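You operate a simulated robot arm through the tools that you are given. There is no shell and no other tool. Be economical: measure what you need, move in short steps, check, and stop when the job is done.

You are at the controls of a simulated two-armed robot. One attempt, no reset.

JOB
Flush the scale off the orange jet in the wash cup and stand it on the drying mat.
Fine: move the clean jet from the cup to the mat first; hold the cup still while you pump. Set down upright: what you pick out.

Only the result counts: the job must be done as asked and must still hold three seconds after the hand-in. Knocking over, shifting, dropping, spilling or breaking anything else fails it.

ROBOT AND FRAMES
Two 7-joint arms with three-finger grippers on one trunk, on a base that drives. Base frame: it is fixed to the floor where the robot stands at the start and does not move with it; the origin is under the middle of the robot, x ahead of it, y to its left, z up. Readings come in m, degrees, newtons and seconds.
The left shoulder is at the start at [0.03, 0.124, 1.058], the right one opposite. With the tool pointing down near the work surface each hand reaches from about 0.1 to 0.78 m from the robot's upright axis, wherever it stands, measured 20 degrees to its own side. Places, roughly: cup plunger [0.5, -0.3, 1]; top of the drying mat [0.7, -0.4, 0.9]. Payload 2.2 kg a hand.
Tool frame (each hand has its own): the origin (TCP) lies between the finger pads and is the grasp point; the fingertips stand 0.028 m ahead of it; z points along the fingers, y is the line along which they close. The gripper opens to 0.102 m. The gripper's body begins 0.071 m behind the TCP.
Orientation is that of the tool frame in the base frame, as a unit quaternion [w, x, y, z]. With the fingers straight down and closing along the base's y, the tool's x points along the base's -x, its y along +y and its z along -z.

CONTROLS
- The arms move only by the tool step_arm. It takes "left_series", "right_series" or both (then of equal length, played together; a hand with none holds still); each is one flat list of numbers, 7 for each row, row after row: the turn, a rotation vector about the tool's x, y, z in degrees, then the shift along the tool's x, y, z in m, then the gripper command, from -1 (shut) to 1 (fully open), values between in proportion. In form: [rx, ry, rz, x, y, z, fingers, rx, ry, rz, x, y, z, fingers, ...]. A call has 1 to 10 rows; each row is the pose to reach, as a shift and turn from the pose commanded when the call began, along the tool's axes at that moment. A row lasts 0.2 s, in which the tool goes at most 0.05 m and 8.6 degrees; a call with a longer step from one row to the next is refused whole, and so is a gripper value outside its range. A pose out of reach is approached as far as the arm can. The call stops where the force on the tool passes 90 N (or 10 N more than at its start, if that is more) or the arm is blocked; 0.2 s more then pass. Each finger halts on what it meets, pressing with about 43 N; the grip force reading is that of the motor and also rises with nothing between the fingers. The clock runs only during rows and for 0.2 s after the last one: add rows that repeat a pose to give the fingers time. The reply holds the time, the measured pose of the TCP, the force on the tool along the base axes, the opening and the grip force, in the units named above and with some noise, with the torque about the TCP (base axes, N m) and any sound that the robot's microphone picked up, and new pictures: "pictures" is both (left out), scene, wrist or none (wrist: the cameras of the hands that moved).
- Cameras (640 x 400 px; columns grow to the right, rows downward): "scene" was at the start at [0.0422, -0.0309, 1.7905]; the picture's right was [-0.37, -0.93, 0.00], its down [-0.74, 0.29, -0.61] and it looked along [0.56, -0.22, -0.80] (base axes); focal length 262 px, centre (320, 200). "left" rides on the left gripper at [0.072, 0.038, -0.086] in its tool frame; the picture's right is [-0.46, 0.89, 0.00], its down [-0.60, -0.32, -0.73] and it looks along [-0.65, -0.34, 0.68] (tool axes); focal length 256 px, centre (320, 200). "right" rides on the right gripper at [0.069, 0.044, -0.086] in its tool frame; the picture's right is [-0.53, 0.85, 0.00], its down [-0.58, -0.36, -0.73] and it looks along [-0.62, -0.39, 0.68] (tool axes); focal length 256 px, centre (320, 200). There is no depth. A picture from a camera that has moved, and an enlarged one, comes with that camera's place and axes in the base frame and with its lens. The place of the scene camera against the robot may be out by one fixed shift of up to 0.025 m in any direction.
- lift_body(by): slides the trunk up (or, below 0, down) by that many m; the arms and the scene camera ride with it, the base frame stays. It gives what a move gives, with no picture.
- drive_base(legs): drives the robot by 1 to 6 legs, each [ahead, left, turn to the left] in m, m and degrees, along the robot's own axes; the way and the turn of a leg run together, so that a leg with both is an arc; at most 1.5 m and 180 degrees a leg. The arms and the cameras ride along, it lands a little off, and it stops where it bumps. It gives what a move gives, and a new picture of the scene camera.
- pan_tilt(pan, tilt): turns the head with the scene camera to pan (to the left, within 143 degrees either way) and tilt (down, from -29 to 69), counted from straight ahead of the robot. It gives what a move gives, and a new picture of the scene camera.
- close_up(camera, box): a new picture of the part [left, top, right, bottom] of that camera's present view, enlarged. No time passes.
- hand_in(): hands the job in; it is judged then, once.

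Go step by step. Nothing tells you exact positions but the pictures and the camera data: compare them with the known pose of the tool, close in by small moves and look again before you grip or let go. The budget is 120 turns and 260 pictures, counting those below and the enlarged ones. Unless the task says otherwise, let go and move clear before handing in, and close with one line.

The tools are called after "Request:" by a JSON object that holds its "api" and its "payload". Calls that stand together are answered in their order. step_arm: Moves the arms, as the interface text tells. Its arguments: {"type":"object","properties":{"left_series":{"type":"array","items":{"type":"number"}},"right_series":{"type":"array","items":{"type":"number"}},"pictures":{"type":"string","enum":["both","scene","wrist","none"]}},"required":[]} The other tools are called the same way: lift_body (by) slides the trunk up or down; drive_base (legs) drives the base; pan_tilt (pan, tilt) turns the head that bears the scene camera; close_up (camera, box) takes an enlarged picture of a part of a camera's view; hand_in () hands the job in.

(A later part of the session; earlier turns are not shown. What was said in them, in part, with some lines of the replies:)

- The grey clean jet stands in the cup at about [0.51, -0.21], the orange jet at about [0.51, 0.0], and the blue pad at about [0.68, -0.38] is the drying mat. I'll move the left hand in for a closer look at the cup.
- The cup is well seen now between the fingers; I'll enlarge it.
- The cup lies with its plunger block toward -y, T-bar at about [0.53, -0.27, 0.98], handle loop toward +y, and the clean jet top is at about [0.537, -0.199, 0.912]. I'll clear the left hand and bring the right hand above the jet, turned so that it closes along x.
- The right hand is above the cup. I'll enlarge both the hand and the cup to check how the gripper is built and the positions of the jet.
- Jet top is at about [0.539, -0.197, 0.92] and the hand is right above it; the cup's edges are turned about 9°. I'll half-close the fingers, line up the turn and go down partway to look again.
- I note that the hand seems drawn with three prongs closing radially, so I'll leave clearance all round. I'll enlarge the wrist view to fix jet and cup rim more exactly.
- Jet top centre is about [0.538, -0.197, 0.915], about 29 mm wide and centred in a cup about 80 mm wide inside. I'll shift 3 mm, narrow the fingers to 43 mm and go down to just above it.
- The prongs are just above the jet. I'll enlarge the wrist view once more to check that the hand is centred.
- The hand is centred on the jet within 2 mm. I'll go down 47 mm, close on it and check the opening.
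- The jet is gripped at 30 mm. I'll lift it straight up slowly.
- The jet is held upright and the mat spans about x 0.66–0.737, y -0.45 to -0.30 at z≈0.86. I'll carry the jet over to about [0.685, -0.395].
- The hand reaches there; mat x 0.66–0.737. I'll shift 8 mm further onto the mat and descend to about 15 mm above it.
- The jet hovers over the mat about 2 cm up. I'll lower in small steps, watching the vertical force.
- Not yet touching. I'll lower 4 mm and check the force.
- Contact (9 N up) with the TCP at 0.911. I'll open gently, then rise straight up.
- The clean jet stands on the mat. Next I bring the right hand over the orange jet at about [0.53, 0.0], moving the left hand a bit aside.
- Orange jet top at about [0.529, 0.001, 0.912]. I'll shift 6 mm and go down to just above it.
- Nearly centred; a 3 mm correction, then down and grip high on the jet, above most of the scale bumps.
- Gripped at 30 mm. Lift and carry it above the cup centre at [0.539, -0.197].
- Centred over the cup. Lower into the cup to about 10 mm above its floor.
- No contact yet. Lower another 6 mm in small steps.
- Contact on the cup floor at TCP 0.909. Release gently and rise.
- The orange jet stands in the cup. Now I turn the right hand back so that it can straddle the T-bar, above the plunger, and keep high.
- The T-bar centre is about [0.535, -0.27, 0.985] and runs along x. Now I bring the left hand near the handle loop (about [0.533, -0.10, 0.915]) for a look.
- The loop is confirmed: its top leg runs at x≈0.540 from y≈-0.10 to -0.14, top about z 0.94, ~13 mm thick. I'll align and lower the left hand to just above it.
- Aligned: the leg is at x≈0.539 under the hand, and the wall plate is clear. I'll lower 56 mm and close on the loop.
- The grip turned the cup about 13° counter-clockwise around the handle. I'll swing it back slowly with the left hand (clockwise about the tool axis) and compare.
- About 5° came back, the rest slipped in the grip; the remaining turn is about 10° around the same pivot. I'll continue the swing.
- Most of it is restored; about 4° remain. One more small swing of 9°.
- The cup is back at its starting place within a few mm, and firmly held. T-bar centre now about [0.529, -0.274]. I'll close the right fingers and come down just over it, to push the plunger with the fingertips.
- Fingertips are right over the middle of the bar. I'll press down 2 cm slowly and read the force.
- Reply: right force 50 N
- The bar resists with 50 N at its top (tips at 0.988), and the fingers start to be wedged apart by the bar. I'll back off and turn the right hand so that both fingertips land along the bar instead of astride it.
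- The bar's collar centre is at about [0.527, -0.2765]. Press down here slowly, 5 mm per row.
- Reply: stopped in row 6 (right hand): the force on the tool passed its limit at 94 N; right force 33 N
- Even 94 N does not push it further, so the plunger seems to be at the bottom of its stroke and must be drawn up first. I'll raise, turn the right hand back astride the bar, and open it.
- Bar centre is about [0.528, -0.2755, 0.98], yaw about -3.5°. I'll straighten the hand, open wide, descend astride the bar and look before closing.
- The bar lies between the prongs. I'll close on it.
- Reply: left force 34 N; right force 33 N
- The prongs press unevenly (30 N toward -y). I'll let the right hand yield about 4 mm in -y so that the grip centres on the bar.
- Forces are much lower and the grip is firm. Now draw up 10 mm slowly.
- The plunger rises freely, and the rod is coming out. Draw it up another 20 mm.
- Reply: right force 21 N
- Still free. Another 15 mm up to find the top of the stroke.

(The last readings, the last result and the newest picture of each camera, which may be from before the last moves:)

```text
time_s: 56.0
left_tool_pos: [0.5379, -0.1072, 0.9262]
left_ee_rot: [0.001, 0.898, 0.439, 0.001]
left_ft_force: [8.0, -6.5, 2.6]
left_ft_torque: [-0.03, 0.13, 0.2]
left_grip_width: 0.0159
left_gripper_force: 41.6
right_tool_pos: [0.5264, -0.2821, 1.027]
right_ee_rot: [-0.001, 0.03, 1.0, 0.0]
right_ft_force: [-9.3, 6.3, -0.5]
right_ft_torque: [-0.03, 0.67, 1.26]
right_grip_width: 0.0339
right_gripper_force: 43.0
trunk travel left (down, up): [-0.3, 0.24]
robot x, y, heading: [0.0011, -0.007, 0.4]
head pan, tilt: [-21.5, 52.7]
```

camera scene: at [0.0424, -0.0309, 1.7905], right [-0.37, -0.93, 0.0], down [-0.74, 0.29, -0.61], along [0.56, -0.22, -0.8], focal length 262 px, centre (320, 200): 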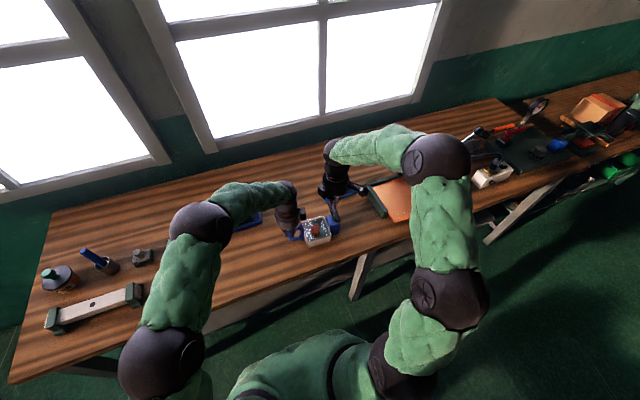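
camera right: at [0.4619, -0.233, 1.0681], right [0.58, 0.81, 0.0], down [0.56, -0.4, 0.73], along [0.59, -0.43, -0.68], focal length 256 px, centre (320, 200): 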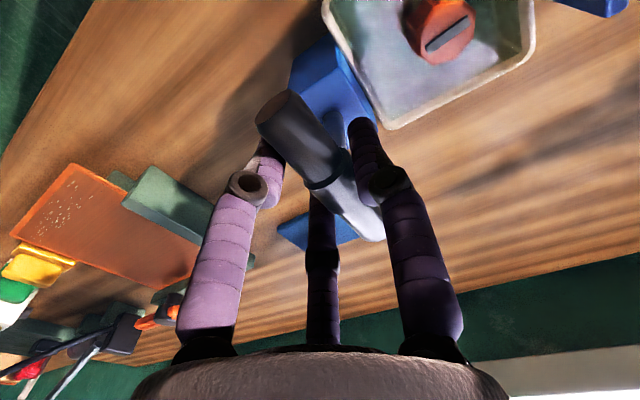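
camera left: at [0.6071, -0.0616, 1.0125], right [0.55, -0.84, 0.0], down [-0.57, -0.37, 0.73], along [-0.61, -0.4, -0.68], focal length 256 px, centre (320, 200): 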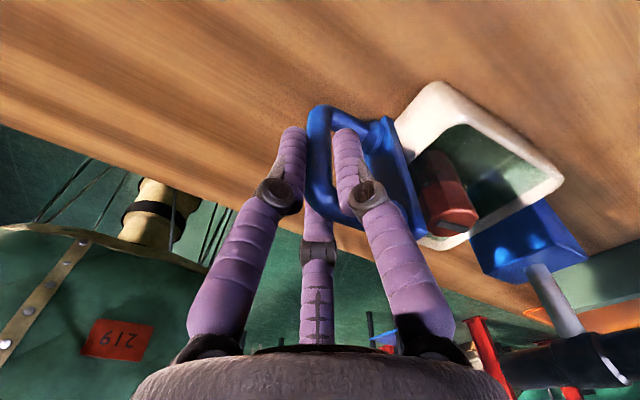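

No stop yet at 44 mm; I'll look before going further.

Request:
{"api": "close_up", "payload": {"camera": "left", "box": [300, 100, 640, 400]}}

Request:
{"api": "close_up", "payload": {"camera": "scene", "box": [290, 160, 370, 250]}}

```text
1.33 times, centred on (470, 250) of left
camera zoom: at [0.6135, -0.0737, 1.0125], right [0.41, -0.91, 0.0], down [-0.62, -0.28, 0.73], along [-0.67, -0.3, -0.68], focal length 341 px, centre (120, 133)
```

zoom: 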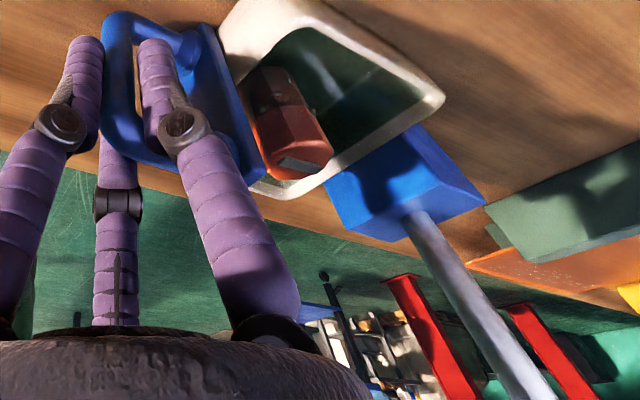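

```text
4.44 times, centred on (330, 205) of scene
camera zoom: at [0.0423, -0.0312, 1.7905], right [-0.37, -0.93, 0.0], down [-0.74, 0.29, -0.61], along [0.56, -0.22, -0.8], focal length 1166 px, centre (276, 178)
```

zoom: 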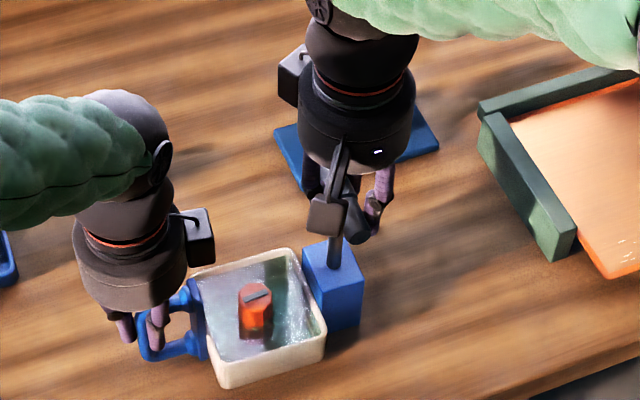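

The rod is still well within the block. Now push down the full stroke and listen.

Request:
{"api": "step_arm", "payload": {"right_series": [0, 0, 0, 0, 0, 0.01, -1, 0, 0, 0, 0, 0, 0.02, -1, 0, 0, 0, 0, 0, 0.03, -1, 0, 0, 0, 0, 0, 0.038, -1, 0, 0, 0, 0, 0, 0.043, -1], "pictures": "none"}}

Request:
{"api": "close_up", "payload": {"camera": "scene", "box": [290, 190, 350, 250]}}

Request:
{"api": "close_up", "payload": {"camera": "left", "box": [440, 120, 600, 260]}}

```text
time_s: 57.2
left_tool_pos: [0.5395, -0.1061, 0.9262]
left_ee_rot: [0.002, 0.899, 0.439, 0.0]
left_ft_force: [7.0, 2.1, 1.0]
left_ft_torque: [-0.27, 0.09, 0.16]
left_grip_width: 0.0158
left_gripper_force: 41.8
right_tool_pos: [0.5272, -0.2834, 0.9853]
right_ee_rot: [0.0, 0.03, 1.0, -0.001]
right_ft_force: [-4.8, -0.2, 2.2]
right_ft_torque: [-0.02, -0.04, 1.14]
right_grip_width: 0.034
right_gripper_force: 42.9
trunk travel left (down, up): [-0.3, 0.24]
robot x, y, heading: [-0.0023, 0.0021, 0.1]
head pan, tilt: [-21.5, 52.7]
```

```text
6.67 times, centred on (320, 220) of scene
camera zoom: at [0.0421, -0.0307, 1.7905], right [-0.37, -0.93, 0.0], down [-0.74, 0.29, -0.61], along [0.56, -0.22, -0.8], focal length 1749 px, centre (320, 67)
```

zoom: 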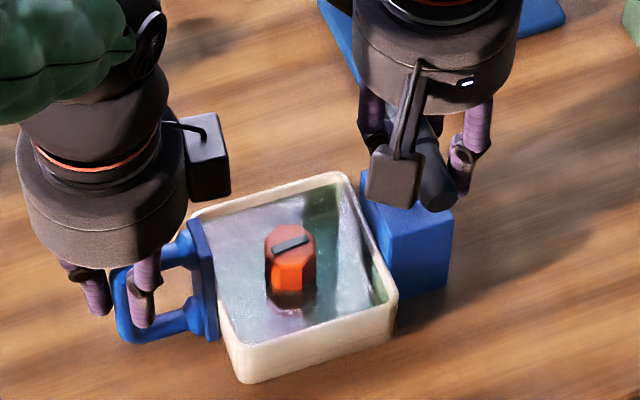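

```text
2.86 times, centred on (520, 190) of left
camera zoom: at [0.613, -0.0737, 1.0123], right [0.41, -0.91, 0.0], down [-0.62, -0.28, 0.73], along [-0.67, -0.3, -0.68], focal length 731 px, centre (-251, 229)
```

zoom: 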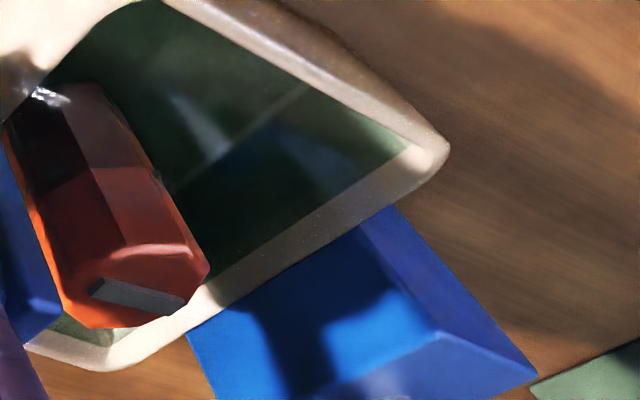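

Stroke works with little force and the cup stays put. I'll do two more full strokes.

Request:
{"api": "step_arm", "payload": {"right_series": [0, 0, 0, 0, 0, -0.015, -1, 0, 0, 0, 0, 0, -0.03, -1, 0, 0, 0, 0, 0, -0.043, -1, 0, 0, 0, 0, 0, -0.025, -1, 0, 0, 0, 0, 0, 0.001, -1, 0, 0, 0, 0, 0, -0.015, -1, 0, 0, 0, 0, 0, -0.03, -1, 0, 0, 0, 0, 0, -0.043, -1, 0, 0, 0, 0, 0, -0.025, -1, 0, 0, 0, 0, 0, 0.001, -1], "pictures": "none"}}

Request:
{"api": "close_up", "payload": {"camera": "scene", "box": [290, 190, 350, 250]}}

Request:
{"api": "close_up", "payload": {"camera": "left", "box": [440, 120, 600, 260]}}

Request:
{"api": "close_up", "payload": {"camera": "right", "box": [300, 0, 560, 140]}}

```text
time_s: 59.4
left_tool_pos: [0.5382, -0.1067, 0.9264]
left_ee_rot: [0.0, 0.899, 0.438, 0.0]
left_ft_force: [10.3, 0.2, -3.9]
left_ft_torque: [0.46, 0.05, 0.27]
left_grip_width: 0.016
left_gripper_force: 41.7
right_tool_pos: [0.5281, -0.2823, 0.9833]
right_ee_rot: [0.0, 0.03, 1.0, 0.001]
right_ft_force: [-10.8, -0.4, 2.8]
right_ft_torque: [0.03, 0.25, 1.52]
right_grip_width: 0.034
right_gripper_force: 43.4
trunk travel left (down, up): [-0.3, 0.24]
robot x, y, heading: [-0.003, -0.0009, -0.1]
head pan, tilt: [-21.5, 52.7]
```

```text
6.67 times, centred on (320, 220) of scene
camera zoom: at [0.0421, -0.031, 1.7905], right [-0.37, -0.93, 0.0], down [-0.74, 0.29, -0.61], along [0.56, -0.22, -0.8], focal length 1749 px, centre (320, 67)
```

zoom: 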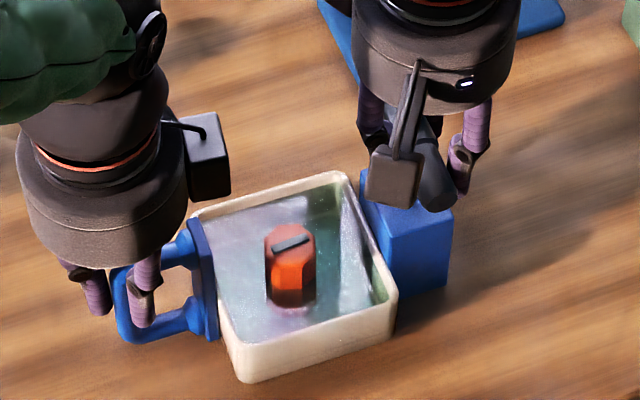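

```text
2.86 times, centred on (520, 190) of left
camera zoom: at [0.6131, -0.0739, 1.0123], right [0.41, -0.91, 0.0], down [-0.62, -0.28, 0.73], along [-0.67, -0.3, -0.68], focal length 731 px, centre (-251, 229)
```

zoom: 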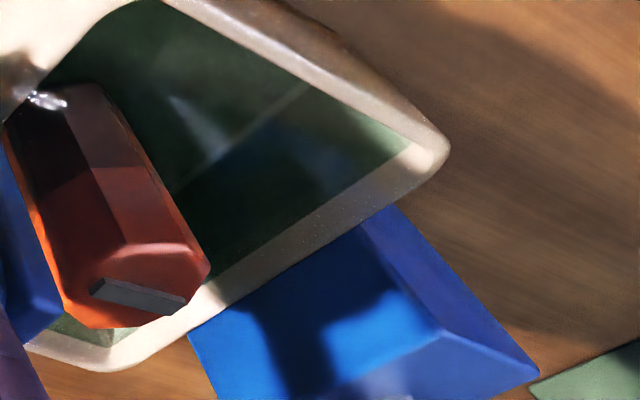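

```text
2.46 times, centred on (430, 70) of right
camera zoom: at [0.4606, -0.2343, 1.0682], right [0.58, 0.81, 0.0], down [0.55, -0.4, 0.73], along [0.59, -0.43, -0.68], focal length 630 px, centre (49, 520)
```

zoom: 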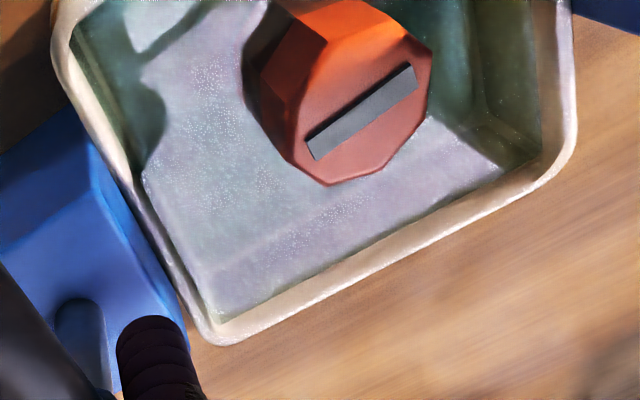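

The jet already looks clean, but to be safe I'll make further strokes; first a slightly longer pull, checking the force at the top.

Request:
{"api": "step_arm", "payload": {"right_series": [0, 0, 0, 0, 0, -0.015, -1, 0, 0, 0, 0, 0, -0.03, -1, 0, 0, 0, 0, 0, -0.042, -1, 0, 0, 0, 0, 0, -0.047, -1, 0, 0, 0, 0, 0, -0.05, -1], "pictures": "none"}}

```text
time_s: 60.6
left_tool_pos: [0.5391, -0.1071, 0.9254]
left_ee_rot: [0.001, 0.899, 0.438, 0.0]
left_ft_force: [5.5, 6.5, 1.6]
left_ft_torque: [-1.13, 0.24, 0.04]
left_grip_width: 0.0161
left_gripper_force: 41.9
right_tool_pos: [0.5282, -0.2823, 1.0327]
right_ee_rot: [0.0, 0.03, 1.0, 0.0]
right_ft_force: [-4.4, -6.0, -3.2]
right_ft_torque: [-0.09, 0.32, 0.73]
right_grip_width: 0.0338
right_gripper_force: 42.8
trunk travel left (down, up): [-0.3, 0.24]
robot x, y, heading: [0.0031, 0.0028, -0.1]
head pan, tilt: [-21.5, 52.7]
```

Still free and calm. Push down and repeat two more strokes.

Request:
{"api": "step_arm", "payload": {"right_series": [0, 0, 0, 0, 0, 0.02, -1, 0, 0, 0, 0, 0, 0.04, -1, 0, 0, 0, 0, 0, 0.051, -1, 0, 0, 0, 0, 0, 0.03, -1, 0, 0, 0, 0, 0, 0.01, -1, 0, 0, 0, 0, 0, 0.002, -1, 0, 0, 0, 0, 0, 0.02, -1, 0, 0, 0, 0, 0, 0.04, -1, 0, 0, 0, 0, 0, 0.051, -1], "pictures": "none"}}

Request:
{"api": "close_up", "payload": {"camera": "scene", "box": [290, 170, 370, 250]}}

```text
time_s: 62.6
left_tool_pos: [0.5375, -0.1077, 0.9268]
left_ee_rot: [0.001, 0.899, 0.439, 0.001]
left_ft_force: [12.3, 10.5, -6.8]
left_ft_torque: [0.5, 0.06, 0.31]
left_grip_width: 0.016
left_gripper_force: 41.9
right_tool_pos: [0.5289, -0.2825, 0.9841]
right_ee_rot: [0.002, 0.029, 1.0, 0.0]
right_ft_force: [-13.1, -10.1, 8.0]
right_ft_torque: [0.08, 0.23, 1.72]
right_grip_width: 0.0339
right_gripper_force: 42.8
trunk travel left (down, up): [-0.3, 0.24]
robot x, y, heading: [0.0008, -0.0005, -0.1]
head pan, tilt: [-21.5, 52.7]
```

```text
5.00 times, centred on (330, 210) of scene
camera zoom: at [0.0419, -0.0311, 1.7905], right [-0.37, -0.93, 0.0], down [-0.74, 0.29, -0.61], along [0.56, -0.22, -0.8], focal length 1312 px, centre (270, 150)
```

zoom: 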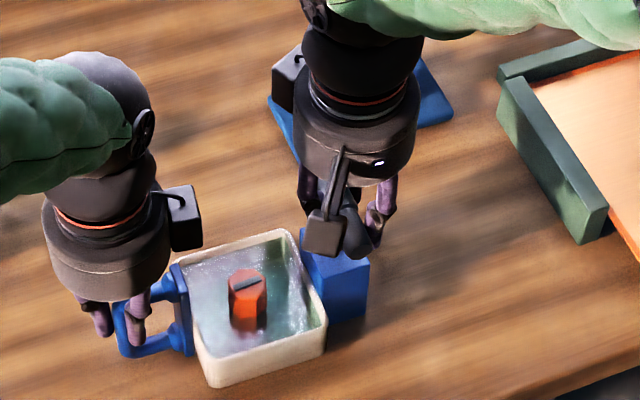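

Five full strokes done, the plunger is down. Release the bar with the right hand and rise.

Request:
{"api": "step_arm", "payload": {"right_series": [0, 0, 0, 0, 0, 0, -0.2, 0, 0, 0, 0, 0, 0, 0.2, 0, 0, 0, 0, 0, 0, 0.7, 0, 0, 0, 0, 0, 0, 0.7, 0, 0, 0, 0, 0, -0.03, 0.7, 0, 0, 0, 0, 0, -0.07, 0.7, 0, 0, 0, 0, 0, -0.11, 0.7, 0, 0, 0, 0, 0, -0.14, 0.7]}}

Request:
{"api": "close_up", "payload": {"camera": "right", "box": [240, 0, 480, 160]}}

Request:
{"api": "close_up", "payload": {"camera": "left", "box": [280, 80, 600, 300]}}

```text
time_s: 64.4
left_tool_pos: [0.5385, -0.1073, 0.927]
left_ee_rot: [0.0, 0.899, 0.439, 0.001]
left_ft_force: [0.5, -0.9, -3.4]
left_ft_torque: [0.57, 0.01, 0.03]
left_grip_width: 0.016
left_gripper_force: 41.8
right_tool_pos: [0.5271, -0.2817, 1.1241]
right_ee_rot: [-0.001, 0.03, 1.0, 0.001]
right_ft_force: [-0.5, -0.3, 0.1]
right_ft_torque: [0.02, -0.03, 0.01]
right_grip_width: 0.0869
right_gripper_force: 0.0
trunk travel left (down, up): [-0.3, 0.24]
robot x, y, heading: [0.0014, 0.0006, 0.0]
head pan, tilt: [-21.5, 52.7]
camera scene: at [0.0421, -0.0312, 1.7905], right [-0.37, -0.93, 0.0], down [-0.74, 0.29, -0.61], along [0.56, -0.22, -0.8], focal length 262 px, centre (320, 200)
camera right: at [0.4589, -0.2333, 1.209], right [0.58, 0.81, 0.0], down [0.56, -0.4, 0.73], along [0.59, -0.43, -0.68], focal length 256 px, centre (320, 200)
```

scene: 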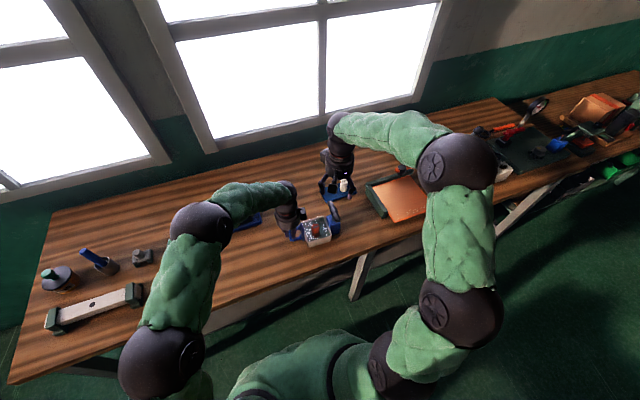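
right: 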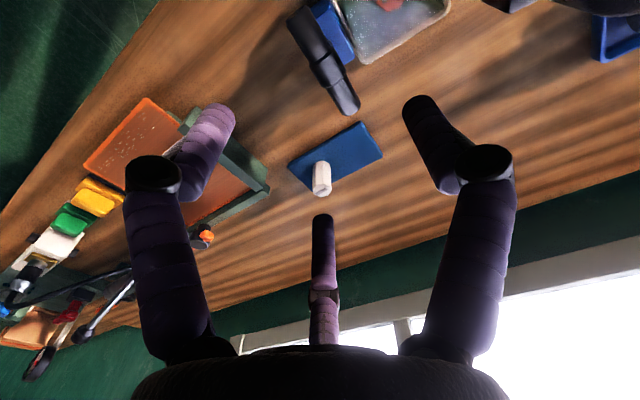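

```text
2.50 times, centred on (360, 80) of right
camera zoom: at [0.4589, -0.2333, 1.209], right [0.58, 0.81, 0.0], down [0.56, -0.4, 0.73], along [0.59, -0.43, -0.68], focal length 640 px, centre (220, 500)
```

zoom: 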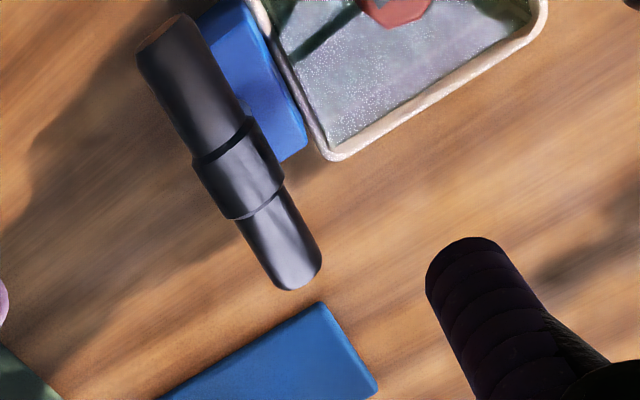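

```text
1.82 times, centred on (440, 190) of left
camera zoom: at [0.613, -0.0742, 1.0123], right [0.41, -0.91, 0.0], down [-0.62, -0.28, 0.73], along [-0.67, -0.3, -0.68], focal length 465 px, centre (102, 218)
```

zoom: 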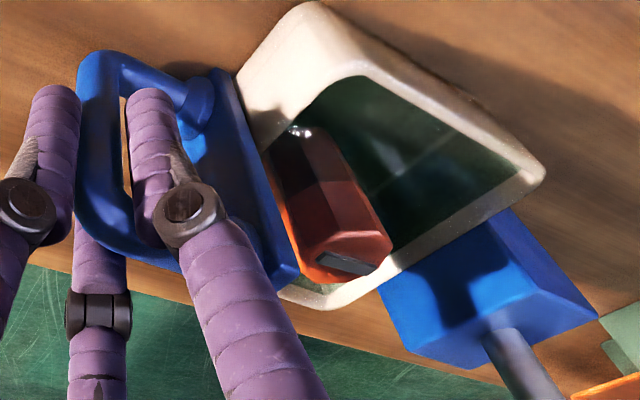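

Release the handle with the left hand gently, lift straight up, then move it away.

Request:
{"api": "step_arm", "payload": {"left_series": [0, 0, 0, 0, 0, 0, -0.5, 0, 0, 0, 0, 0, 0, -0.2, 0, 0, 0, 0, 0, 0, -0.05, 0, 0, 0, 0, 0, 0, -0.05, 0, 0, 0, 0, 0, -0.02, -0.05, 0, 0, 0, 0, 0, -0.05, -0.05, 0, 0, 0, 0, 0, -0.09, -0.05, 0, 0, 0, 0, 0, -0.13, -0.05]}}

Request:
{"api": "close_up", "payload": {"camera": "scene", "box": [260, 150, 370, 260]}}

Request:
{"api": "close_up", "payload": {"camera": "left", "box": [220, 0, 520, 200]}}

```text
time_s: 66.2
left_tool_pos: [0.5373, -0.1073, 1.0549]
left_ee_rot: [0.0, 0.899, 0.438, 0.0]
left_ft_force: [0.0, -0.5, -0.2]
left_ft_torque: [-0.01, -0.01, 0.0]
left_grip_width: 0.0484
left_gripper_force: 0.0
right_tool_pos: [0.5261, -0.2812, 1.1226]
right_ee_rot: [0.0, 0.03, 1.0, 0.0]
right_ft_force: [0.5, -0.2, -0.1]
right_ft_torque: [0.02, -0.01, 0.0]
right_grip_width: 0.0866
right_gripper_force: 0.0
trunk travel left (down, up): [-0.3, 0.24]
robot x, y, heading: [0.0006, -0.0009, 0.3]
head pan, tilt: [-21.5, 52.7]
camera scene: at [0.0415, -0.031, 1.7905], right [-0.37, -0.93, 0.0], down [-0.74, 0.29, -0.61], along [0.56, -0.22, -0.8], focal length 262 px, centre (320, 200)
camera left: at [0.6125, -0.0742, 1.1403], right [0.41, -0.91, 0.0], down [-0.62, -0.28, 0.73], along [-0.67, -0.3, -0.68], focal length 256 px, centre (320, 200)
```

scene: 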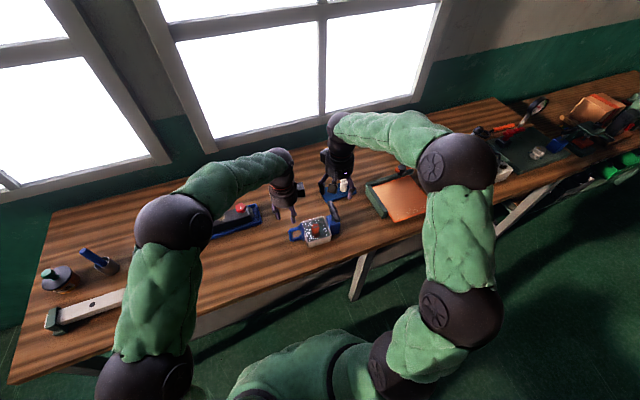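
left: 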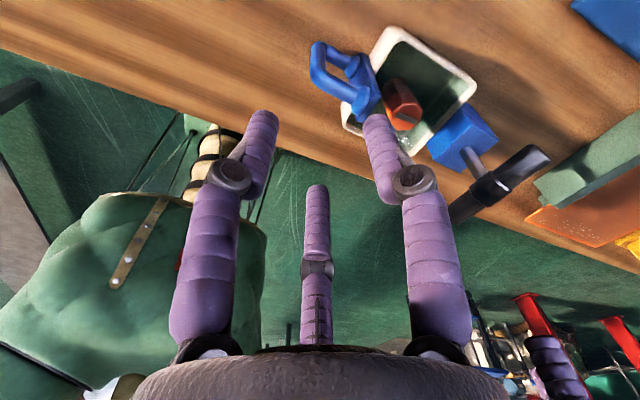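

```text
3.64 times, centred on (315, 205) of scene
camera zoom: at [0.0415, -0.031, 1.7905], right [-0.37, -0.93, 0.0], down [-0.74, 0.29, -0.61], along [0.56, -0.22, -0.8], focal length 954 px, centre (338, 182)
```

zoom: 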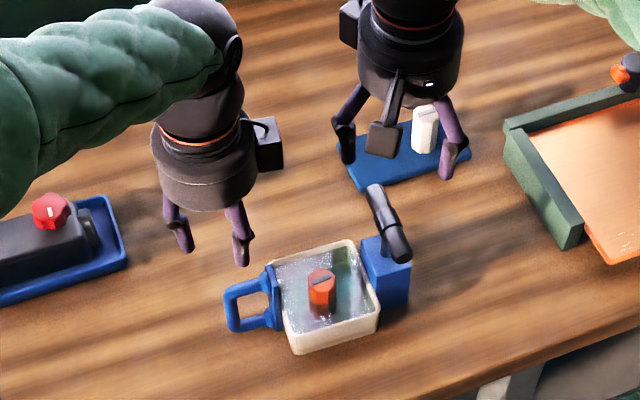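

```text
2.00 times, centred on (370, 100) of left
camera zoom: at [0.6125, -0.0742, 1.1403], right [0.41, -0.91, 0.0], down [-0.62, -0.28, 0.73], along [-0.67, -0.3, -0.68], focal length 512 px, centre (220, 400)
```

zoom: 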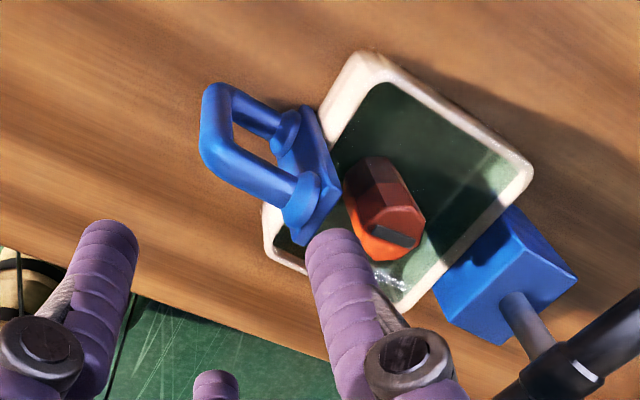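

The cup stands at its place. I'll move the left hand away to +y and turn/move the right hand back over the jet.

Request:
{"api": "step_arm", "payload": {"left_series": [0, 0, 0, 0.03, -0.03, -0.01, 0, 0, 0, 0, 0.06, -0.062, -0.02, 0, 0, 0, 0, 0.09, -0.094, -0.03, 0, 0, 0, 0, 0.12, -0.126, -0.04, 0, 0, 0, 0, 0.15, -0.158, -0.05, 0, 0, 0, 0, 0.172, -0.1855, -0.05, 0, 0, 0, 0, 0.172, -0.1855, -0.05, 0, 0, 0, 0, 0.172, -0.1855, -0.05, 0, 0, 0, 0, 0.172, -0.1855, -0.05, 0, 0, 0, 0, 0.172, -0.1855, -0.05, 0], "right_series": [0, 0, 8.2, 0, 0, 0, 0.4, 0, 0, 16.4, 0, 0, 0, 0, 0, 0, 24.6, 0, 0, 0, -0.15, 0, 0, 32.8, 0, 0, 0, -0.15, 0, 0, 41, -0.001, 0.01, 0.005, -0.15, 0, 0, 49.2, -0.002, 0.023, 0.01, -0.15, 0, 0, 57.4, -0.003, 0.036, 0.02, -0.15, 0, 0, 65.6, -0.004, 0.05, 0.03, -0.15, 0, 0, 73.8, -0.005, 0.064, 0.045, -0.15, 0, 0, 82, -0.0063, 0.0785, 0.06, -0.15]}}

Request:
{"api": "close_up", "payload": {"camera": "right", "box": [220, 0, 420, 150]}}

Request:
{"api": "close_up", "payload": {"camera": "scene", "box": [260, 150, 370, 260]}}

```text
time_s: 68.4
left_tool_pos: [0.4991, 0.1444, 1.1023]
left_ee_rot: [0.0, 0.899, 0.438, 0.0]
left_ft_force: [0.4, -0.4, -0.5]
left_ft_torque: [-0.03, -0.01, 0.01]
left_grip_width: 0.051
left_gripper_force: 0.0
right_tool_pos: [0.539, -0.203, 1.0631]
right_ee_rot: [0.0, 0.679, 0.734, 0.0]
right_ft_force: [0.3, -0.7, -0.1]
right_ft_torque: [0.01, 0.0, 0.01]
right_grip_width: 0.0435
right_gripper_force: 0.3
trunk travel left (down, up): [-0.3, 0.24]
robot x, y, heading: [0.0004, -0.0, 0.0]
head pan, tilt: [-21.5, 52.7]
camera scene: at [0.0425, -0.0302, 1.7905], right [-0.37, -0.93, 0.0], down [-0.74, 0.29, -0.61], along [0.56, -0.22, -0.8], focal length 262 px, centre (320, 200)
camera right: at [0.5765, -0.1297, 1.1483], right [0.88, -0.47, 0.0], down [-0.32, -0.6, 0.73], along [-0.34, -0.65, -0.68], focal length 256 px, centre (320, 200)
camera left: at [0.5733, 0.178, 1.1893], right [0.41, -0.91, 0.0], down [-0.62, -0.28, 0.73], along [-0.67, -0.3, -0.68], focal length 256 px, centre (320, 200)
```

scene: 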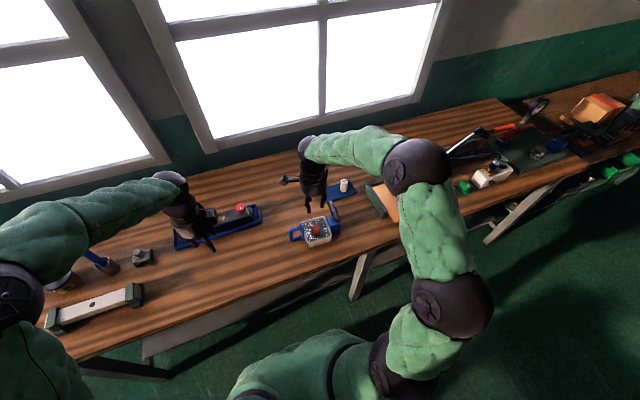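
right: 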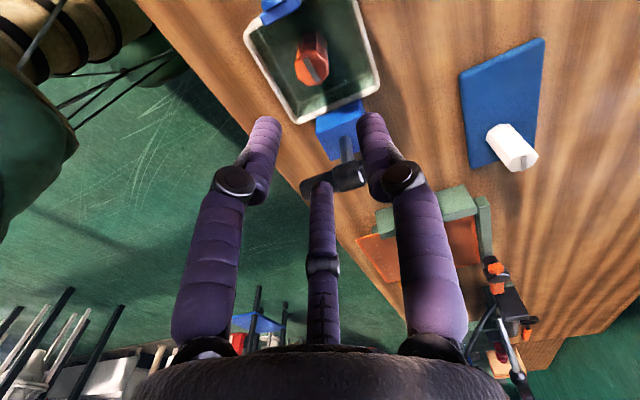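
left: 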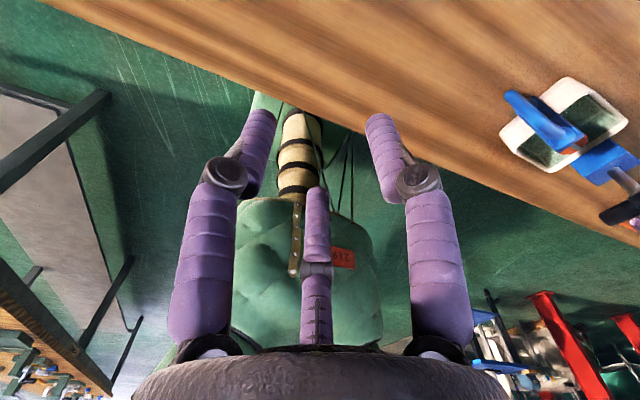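

```text
2.67 times, centred on (320, 75) of right
camera zoom: at [0.5765, -0.1297, 1.1483], right [0.88, -0.47, 0.0], down [-0.32, -0.6, 0.73], along [-0.34, -0.65, -0.68], focal length 683 px, centre (320, 533)
```

zoom: 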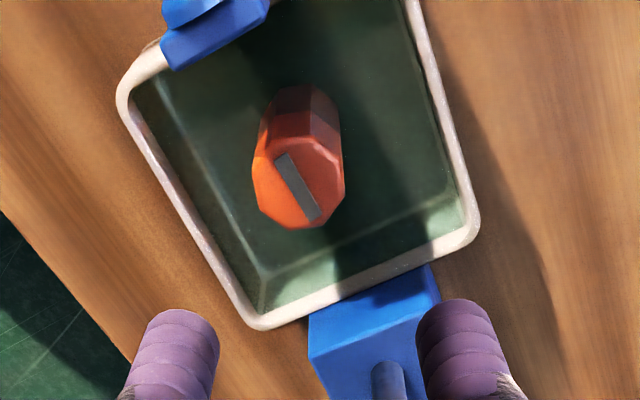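

```text
3.64 times, centred on (315, 205) of scene
camera zoom: at [0.0425, -0.0302, 1.7905], right [-0.37, -0.93, 0.0], down [-0.74, 0.29, -0.61], along [0.56, -0.22, -0.8], focal length 954 px, centre (338, 182)
```

zoom: 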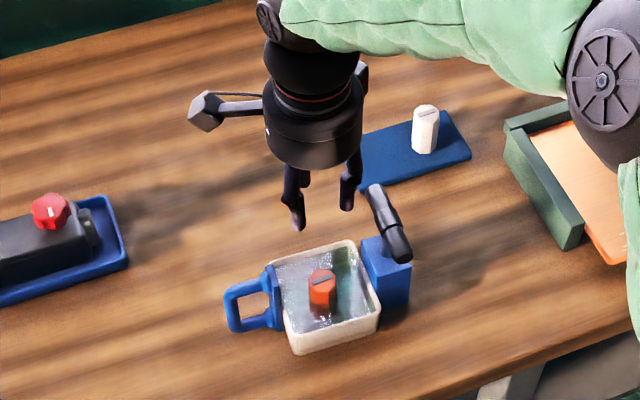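

The jet looks clean and stands at about [0.532, -0.202], a bit nearer the -x wall. I'll shift over it, narrow the opening to 40 mm and lower to just above.

Request:
{"api": "step_arm", "payload": {"right_series": [0, 0, 0, 0.001, -0.007, 0.03, -0.216, 0, 0, 0, 0.001, -0.007, 0.07, -0.216, 0, 0, 0, 0.001, -0.007, 0.11, -0.216, 0, 0, 0, 0.001, -0.007, 0.11, -0.216], "pictures": "none"}}

Request:
{"api": "close_up", "payload": {"camera": "right", "box": [220, 50, 420, 200]}}

Request:
{"api": "close_up", "payload": {"camera": "scene", "box": [280, 180, 360, 260]}}

```text
time_s: 69.4
left_tool_pos: [0.4981, 0.1438, 1.1039]
left_ee_rot: [0.001, 0.899, 0.439, 0.001]
left_ft_force: [0.1, -0.3, -0.3]
left_ft_torque: [0.03, -0.02, -0.02]
left_grip_width: 0.0509
left_gripper_force: 0.0
right_tool_pos: [0.5316, -0.203, 0.9529]
right_ee_rot: [0.001, 0.678, 0.735, -0.001]
right_ft_force: [0.0, 0.0, -0.3]
right_ft_torque: [-0.02, 0.0, 0.01]
right_grip_width: 0.04
right_gripper_force: 0.0
trunk travel left (down, up): [-0.3, 0.24]
robot x, y, heading: [0.0027, -0.0015, -0.3]
head pan, tilt: [-21.5, 52.7]
```

```text
2.67 times, centred on (320, 125) of right
camera zoom: at [0.5679, -0.1305, 1.0384], right [0.89, -0.46, 0.0], down [-0.32, -0.6, 0.73], along [-0.34, -0.65, -0.68], focal length 683 px, centre (320, 400)
```

zoom: 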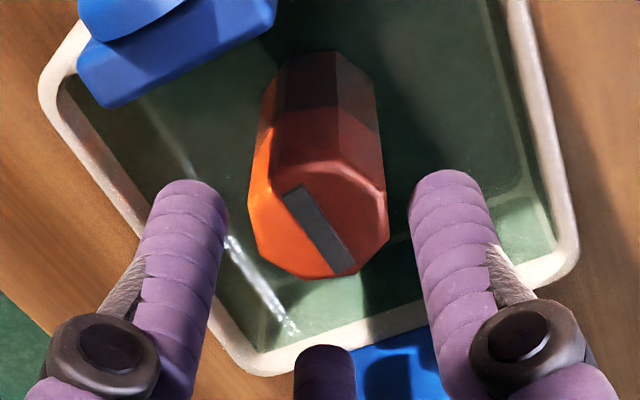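

```text
5.00 times, centred on (320, 220) of scene
camera zoom: at [0.0413, -0.0309, 1.7905], right [-0.37, -0.93, 0.0], down [-0.74, 0.29, -0.61], along [0.56, -0.22, -0.8], focal length 1312 px, centre (320, 100)
```

zoom: 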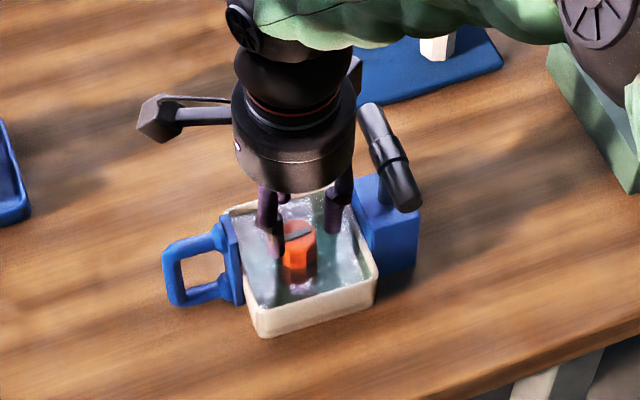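

Centred within 2 mm, with prong clearance to the rim. Lower and grip.

Request:
{"api": "step_arm", "payload": {"right_series": [0, 0, 0, 0.0015, 0.001, 0.015, -0.216, 0, 0, 0, 0.0015, 0.001, 0.03, -0.216, 0, 0, 0, 0.0015, 0.001, 0.0465, -0.216, 0, 0, 0, 0.0015, 0.001, 0.0465, -0.216, 0, 0, 0, 0.0015, 0.001, 0.0465, -0.6, 0, 0, 0, 0.0015, 0.001, 0.0465, -1, 0, 0, 0, 0.0015, 0.001, 0.0465, -1], "pictures": "none"}}

Request:
{"api": "close_up", "payload": {"camera": "right", "box": [200, 0, 440, 220]}}

Request:
{"api": "close_up", "payload": {"camera": "scene", "box": [280, 180, 360, 260]}}

```text
time_s: 71.0
left_tool_pos: [0.4982, 0.1435, 1.1035]
left_ee_rot: [0.001, 0.899, 0.438, 0.001]
left_ft_force: [0.8, 0.4, -0.5]
left_ft_torque: [0.02, -0.04, 0.02]
left_grip_width: 0.0508
left_gripper_force: 0.0
right_tool_pos: [0.5321, -0.202, 0.9065]
right_ee_rot: [0.0, 0.678, 0.735, 0.0]
right_ft_force: [0.3, -0.5, 0.2]
right_ft_torque: [0.01, 0.0, -0.01]
right_grip_width: 0.0297
right_gripper_force: 43.3
trunk travel left (down, up): [-0.3, 0.24]
robot x, y, heading: [0.0022, 0.0013, 0.1]
head pan, tilt: [-21.5, 52.7]
```

```text
1.82 times, centred on (320, 110) of right
camera zoom: at [0.5695, -0.1295, 0.9908], right [0.89, -0.46, 0.0], down [-0.32, -0.6, 0.73], along [-0.34, -0.65, -0.68], focal length 465 px, centre (320, 364)
```

zoom: 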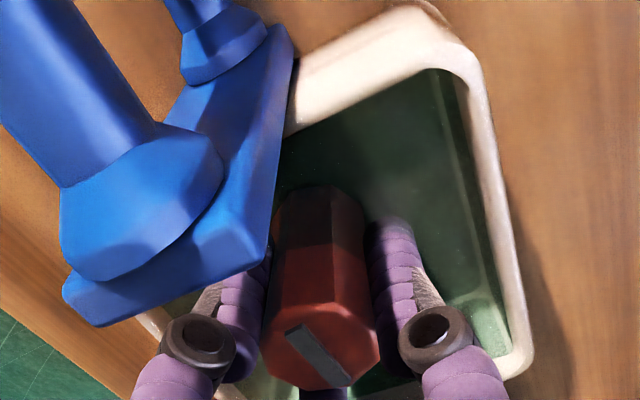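

```text
5.00 times, centred on (320, 220) of scene
camera zoom: at [0.0421, -0.031, 1.7905], right [-0.37, -0.93, 0.0], down [-0.74, 0.29, -0.61], along [0.56, -0.22, -0.8], focal length 1312 px, centre (320, 100)
```

zoom: 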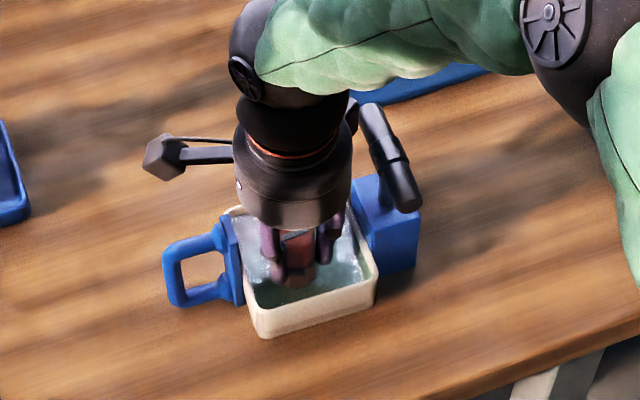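

Gripped at 30 mm. Lift straight out of the cup and check the jet for scale.

Request:
{"api": "step_arm", "payload": {"right_series": [0, 0, 0, 0, 0, -0.01, -1, 0, 0, 0, 0, 0, -0.03, -1, 0, 0, 0, 0, 0, -0.06, -1, 0, 0, 0, 0, 0, -0.1, -1, 0, 0, 0, 0, 0, -0.14, -1, 0, 0, 0, 0, 0, -0.16, -1], "pictures": "none"}}

Request:
{"api": "close_up", "payload": {"camera": "right", "box": [220, 60, 420, 230]}}

Request:
{"api": "close_up", "payload": {"camera": "scene", "box": [280, 160, 360, 260]}}

```text
time_s: 72.4
left_tool_pos: [0.499, 0.1437, 1.1046]
left_ee_rot: [0.001, 0.899, 0.438, 0.001]
left_ft_force: [-0.2, 0.1, -0.7]
left_ft_torque: [-0.03, 0.0, 0.0]
left_grip_width: 0.0512
left_gripper_force: 0.0
right_tool_pos: [0.5306, -0.2022, 1.0665]
right_ee_rot: [-0.001, 0.678, 0.735, -0.001]
right_ft_force: [0.4, -0.3, -0.3]
right_ft_torque: [0.04, -0.02, -0.02]
right_grip_width: 0.0298
right_gripper_force: 42.8
trunk travel left (down, up): [-0.3, 0.24]
robot x, y, heading: [0.0, 0.0018, 0.2]
head pan, tilt: [-21.5, 52.7]
```

```text
2.35 times, centred on (320, 145) of right
camera zoom: at [0.5682, -0.129, 1.1519], right [0.89, -0.46, 0.0], down [-0.32, -0.6, 0.73], along [-0.34, -0.65, -0.68], focal length 602 px, centre (320, 329)
```

zoom: 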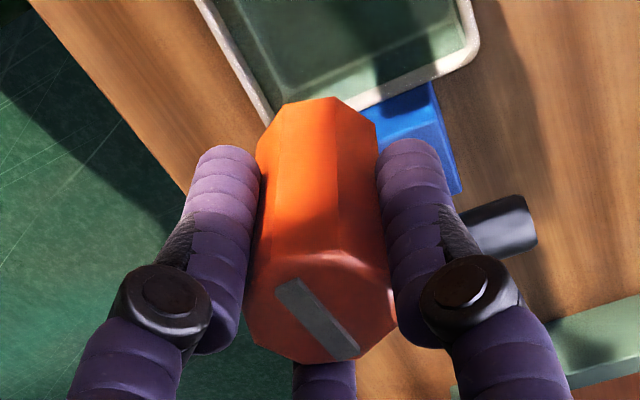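

```text
4.00 times, centred on (320, 210) of scene
camera zoom: at [0.0421, -0.0309, 1.7905], right [-0.37, -0.93, 0.0], down [-0.74, 0.29, -0.61], along [0.56, -0.22, -0.8], focal length 1049 px, centre (320, 160)
```

zoom: 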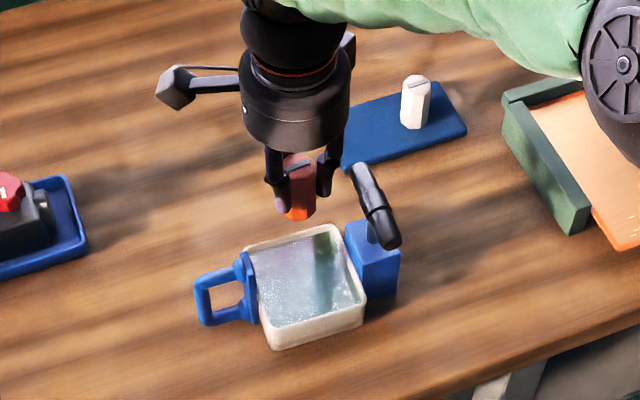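

The jet is clean. Carry it to the free part of the mat, [0.695, -0.332].

Request:
{"api": "step_arm", "payload": {"right_series": [0, 0, 0, -0.01, 0.04, 0, -1, 0, 0, 0, -0.03, 0.08, 0, -1, 0, 0, 0, -0.06, 0.115, 0, -1, 0, 0, 0, -0.1, 0.14, 0, -1, 0, 0, 0, -0.135, 0.154, 0, -1, 0, 0, 0, -0.143, 0.154, 0, -1, 0, 0, 0, -0.143, 0.154, 0.04, -1, 0, 0, 0, -0.143, 0.154, 0.08, -1, 0, 0, 0, -0.143, 0.154, 0.115, -1, 0, 0, 0, -0.143, 0.154, 0.13, -1]}}

Request:
{"api": "close_up", "payload": {"camera": "right", "box": [200, 0, 440, 220]}}

Request:
{"api": "close_up", "payload": {"camera": "scene", "box": [300, 140, 400, 220]}}

```text
time_s: 74.6
left_tool_pos: [0.4975, 0.1444, 1.1034]
left_ee_rot: [0.0, 0.899, 0.438, 0.001]
left_ft_force: [0.1, -0.1, -0.2]
left_ft_torque: [-0.05, 0.0, 0.01]
left_grip_width: 0.0507
left_gripper_force: 0.0
right_tool_pos: [0.6974, -0.3307, 0.9349]
right_ee_rot: [0.001, 0.678, 0.735, 0.0]
right_ft_force: [-0.2, 0.4, -1.0]
right_ft_torque: [0.02, -0.01, 0.0]
right_grip_width: 0.0299
right_gripper_force: 43.3
trunk travel left (down, up): [-0.3, 0.24]
robot x, y, heading: [-0.0035, -0.0022, -0.1]
head pan, tilt: [-21.5, 52.7]
camera scene: at [0.042, -0.031, 1.7905], right [-0.37, -0.93, 0.0], down [-0.74, 0.29, -0.61], along [0.56, -0.22, -0.8], focal length 262 px, centre (320, 200)
camera right: at [0.7346, -0.2591, 1.0205], right [0.89, -0.46, 0.0], down [-0.32, -0.6, 0.73], along [-0.34, -0.65, -0.68], focal length 256 px, centre (320, 200)
```

scene: 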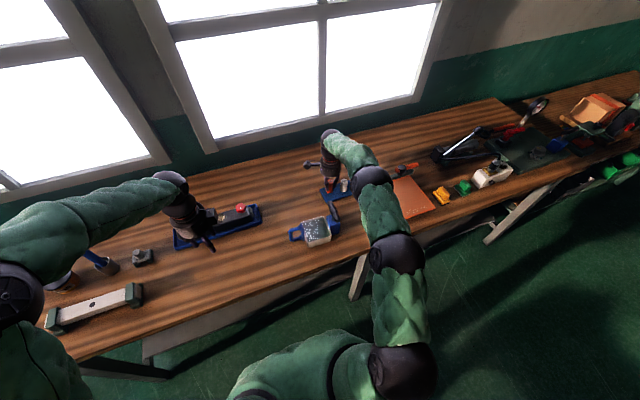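
right: 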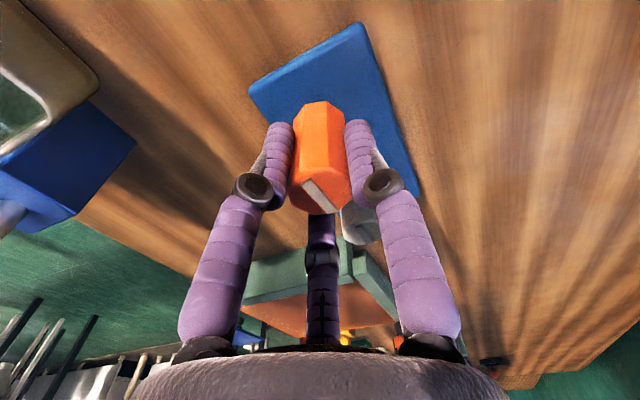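

```text
1.82 times, centred on (320, 110) of right
camera zoom: at [0.7346, -0.2591, 1.0205], right [0.89, -0.46, 0.0], down [-0.32, -0.6, 0.73], along [-0.34, -0.65, -0.68], focal length 465 px, centre (320, 364)
```

zoom: 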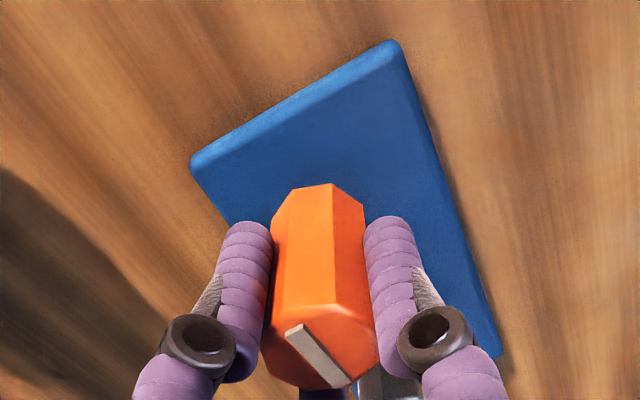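

```text
5.00 times, centred on (350, 180) of scene
camera zoom: at [0.042, -0.031, 1.7905], right [-0.37, -0.93, 0.0], down [-0.74, 0.29, -0.61], along [0.56, -0.22, -0.8], focal length 1312 px, centre (170, 300)
```

zoom: 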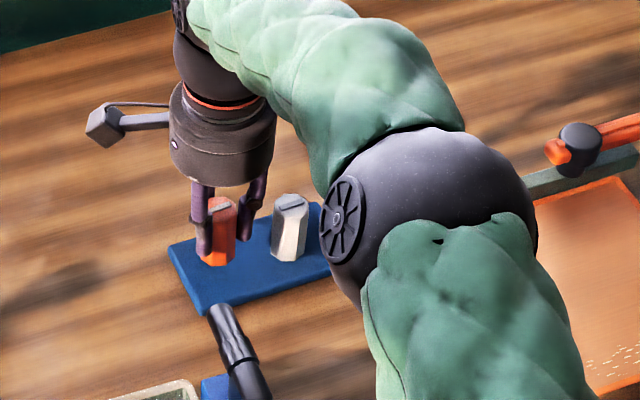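

Over the mat with the white jet clear beside it. Lower toward contact (expected near TCP 0.913).

Request:
{"api": "step_arm", "payload": {"right_series": [0, 0, 0, 0, 0, 0.008, -1, 0, 0, 0, 0, 0, 0.015, -1, 0, 0, 0, 0, 0, 0.019, -1, 0, 0, 0, 0, 0, 0.019, -1], "pictures": "none"}}

```text
time_s: 75.6
left_tool_pos: [0.4981, 0.1452, 1.1029]
left_ee_rot: [0.0, 0.899, 0.439, 0.0]
left_ft_force: [0.6, -0.4, -0.4]
left_ft_torque: [0.03, 0.04, 0.01]
left_grip_width: 0.0513
left_gripper_force: 0.1
right_tool_pos: [0.6973, -0.3331, 0.916]
right_ee_rot: [0.0, 0.678, 0.735, 0.0]
right_ft_force: [0.2, -1.3, 0.3]
right_ft_torque: [0.03, -0.01, 0.03]
right_grip_width: 0.0299
right_gripper_force: 42.9
trunk travel left (down, up): [-0.3, 0.24]
robot x, y, heading: [-0.0001, -0.0037, -0.1]
head pan, tilt: [-21.5, 52.7]
```

Request:
{"api": "step_arm", "payload": {"right_series": [0, 0, 0, 0, 0, 0.002, -1, 0, 0, 0, 0, 0, 0.0035, -1, 0, 0, 0, 0, 0, 0.0035, -1], "pictures": "none"}}

```text
time_s: 76.4
left_tool_pos: [0.4997, 0.1445, 1.1039]
left_ee_rot: [0.001, 0.899, 0.438, 0.001]
left_ft_force: [0.0, -0.1, -0.4]
left_ft_torque: [0.02, -0.02, 0.0]
left_grip_width: 0.0513
left_gripper_force: 0.1
right_tool_pos: [0.6973, -0.3333, 0.9136]
right_ee_rot: [-0.001, 0.678, 0.735, -0.001]
right_ft_force: [0.2, -0.5, 0.5]
right_ft_torque: [-0.03, 0.0, 0.02]
right_grip_width: 0.0299
right_gripper_force: 43.1
trunk travel left (down, up): [-0.3, 0.24]
robot x, y, heading: [0.0007, 0.0005, 0.2]
head pan, tilt: [-21.5, 52.7]
```

Request:
{"api": "step_arm", "payload": {"right_series": [0, 0, 0, 0, 0, 0.001, -1, 0, 0, 0, 0, 0, 0.002, -1, 0, 0, 0, 0, 0, 0.002, -1], "pictures": "none"}}

```text
time_s: 77.2
left_tool_pos: [0.4981, 0.1449, 1.1033]
left_ee_rot: [0.001, 0.899, 0.438, 0.001]
left_ft_force: [0.5, 0.2, -0.3]
left_ft_torque: [0.0, 0.05, 0.0]
left_grip_width: 0.0509
left_gripper_force: 0.2
right_tool_pos: [0.6977, -0.3324, 0.9126]
right_ee_rot: [0.0, 0.678, 0.735, 0.0]
right_ft_force: [-0.4, 0.5, 7.0]
right_ft_torque: [0.08, 0.01, 0.01]
right_grip_width: 0.0295
right_gripper_force: 43.0
trunk travel left (down, up): [-0.3, 0.24]
robot x, y, heading: [0.003, -0.0014, 0.1]
head pan, tilt: [-21.5, 52.7]
```

Contact (7 N). Release gently and rise straight up.

Request:
{"api": "step_arm", "payload": {"right_series": [0, 0, 0, 0, 0, -0.001, -0.35, 0, 0, 0, 0, 0, -0.001, -0.15, 0, 0, 0, 0, 0, -0.001, -0.15, 0, 0, 0, 0, 0, -0.02, -0.15, 0, 0, 0, 0, 0, -0.05, -0.15, 0, 0, 0, 0, 0, -0.09, -0.15, 0, 0, 0, 0, 0, -0.13, -0.15, 0, 0, 0, 0, 0, -0.17, -0.15]}}

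Request:
{"api": "close_up", "payload": {"camera": "scene", "box": [270, 140, 390, 260]}}

Request:
{"api": "close_up", "payload": {"camera": "right", "box": [200, 0, 440, 180]}}

```text
time_s: 79.0
left_tool_pos: [0.4981, 0.1448, 1.1035]
left_ee_rot: [0.001, 0.899, 0.439, 0.0]
left_ft_force: [-0.1, -0.4, -0.8]
left_ft_torque: [-0.01, -0.02, 0.0]
left_grip_width: 0.0509
left_gripper_force: 0.0
right_tool_pos: [0.6965, -0.3303, 1.0801]
right_ee_rot: [-0.001, 0.678, 0.735, 0.0]
right_ft_force: [0.4, 0.3, -0.8]
right_ft_torque: [0.0, 0.03, -0.01]
right_grip_width: 0.0434
right_gripper_force: 0.0
trunk travel left (down, up): [-0.3, 0.24]
robot x, y, heading: [-0.0001, 0.0021, -0.3]
head pan, tilt: [-21.5, 52.7]
camera scene: at [0.0415, -0.0307, 1.7905], right [-0.37, -0.93, 0.0], down [-0.74, 0.29, -0.61], along [0.56, -0.22, -0.8], focal length 262 px, centre (320, 200)
camera right: at [0.734, -0.2575, 1.1654], right [0.89, -0.46, 0.0], down [-0.32, -0.6, 0.73], along [-0.34, -0.65, -0.68], focal length 256 px, centre (320, 200)
```

scene: 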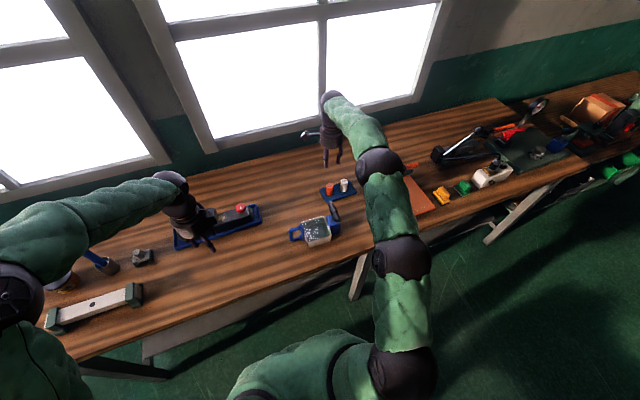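
right: 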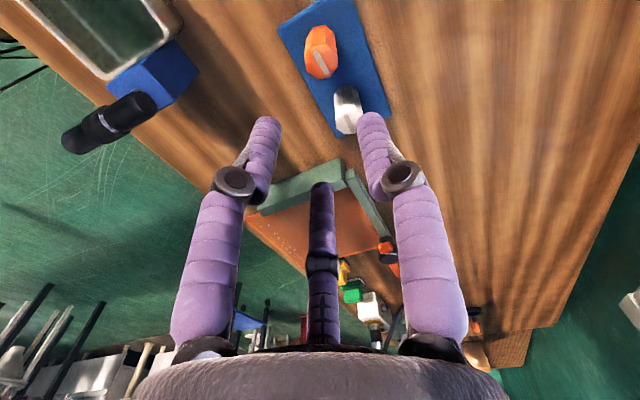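

```text
3.33 times, centred on (330, 200) of scene
camera zoom: at [0.0415, -0.0307, 1.7905], right [-0.37, -0.93, 0.0], down [-0.74, 0.29, -0.61], along [0.56, -0.22, -0.8], focal length 874 px, centre (287, 200)
```

zoom: 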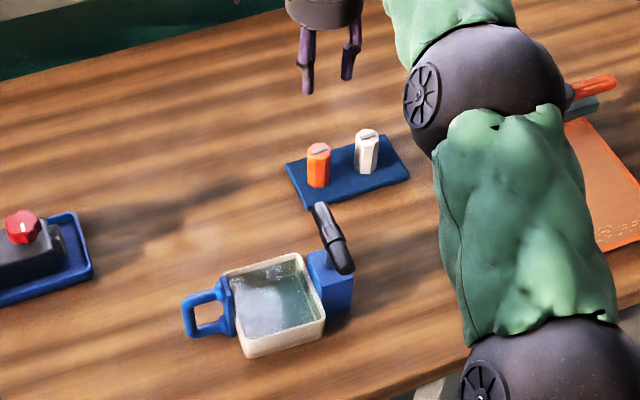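

```text
2.22 times, centred on (320, 90) of right
camera zoom: at [0.734, -0.2575, 1.1654], right [0.89, -0.46, 0.0], down [-0.32, -0.6, 0.73], along [-0.34, -0.65, -0.68], focal length 569 px, centre (320, 444)
```

zoom: 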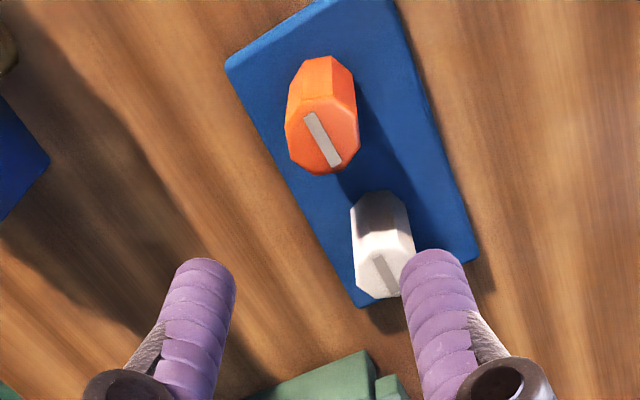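

Both jets stand upright on the mat, the orange one is free of scale, the cup is in place, and both hands are clear. I'm handing in.

Request:
{"api": "hand_in", "payload": {}}

```text
The job is handed in.
```

The orange jet is flushed clean and stands upright on the drying mat next to the clean jet, which I moved there first. Before any pumping, gripping the handle turned the cup about 13°. I swung it back to within a few millimetres of its place, and it stayed still through the five strokes.
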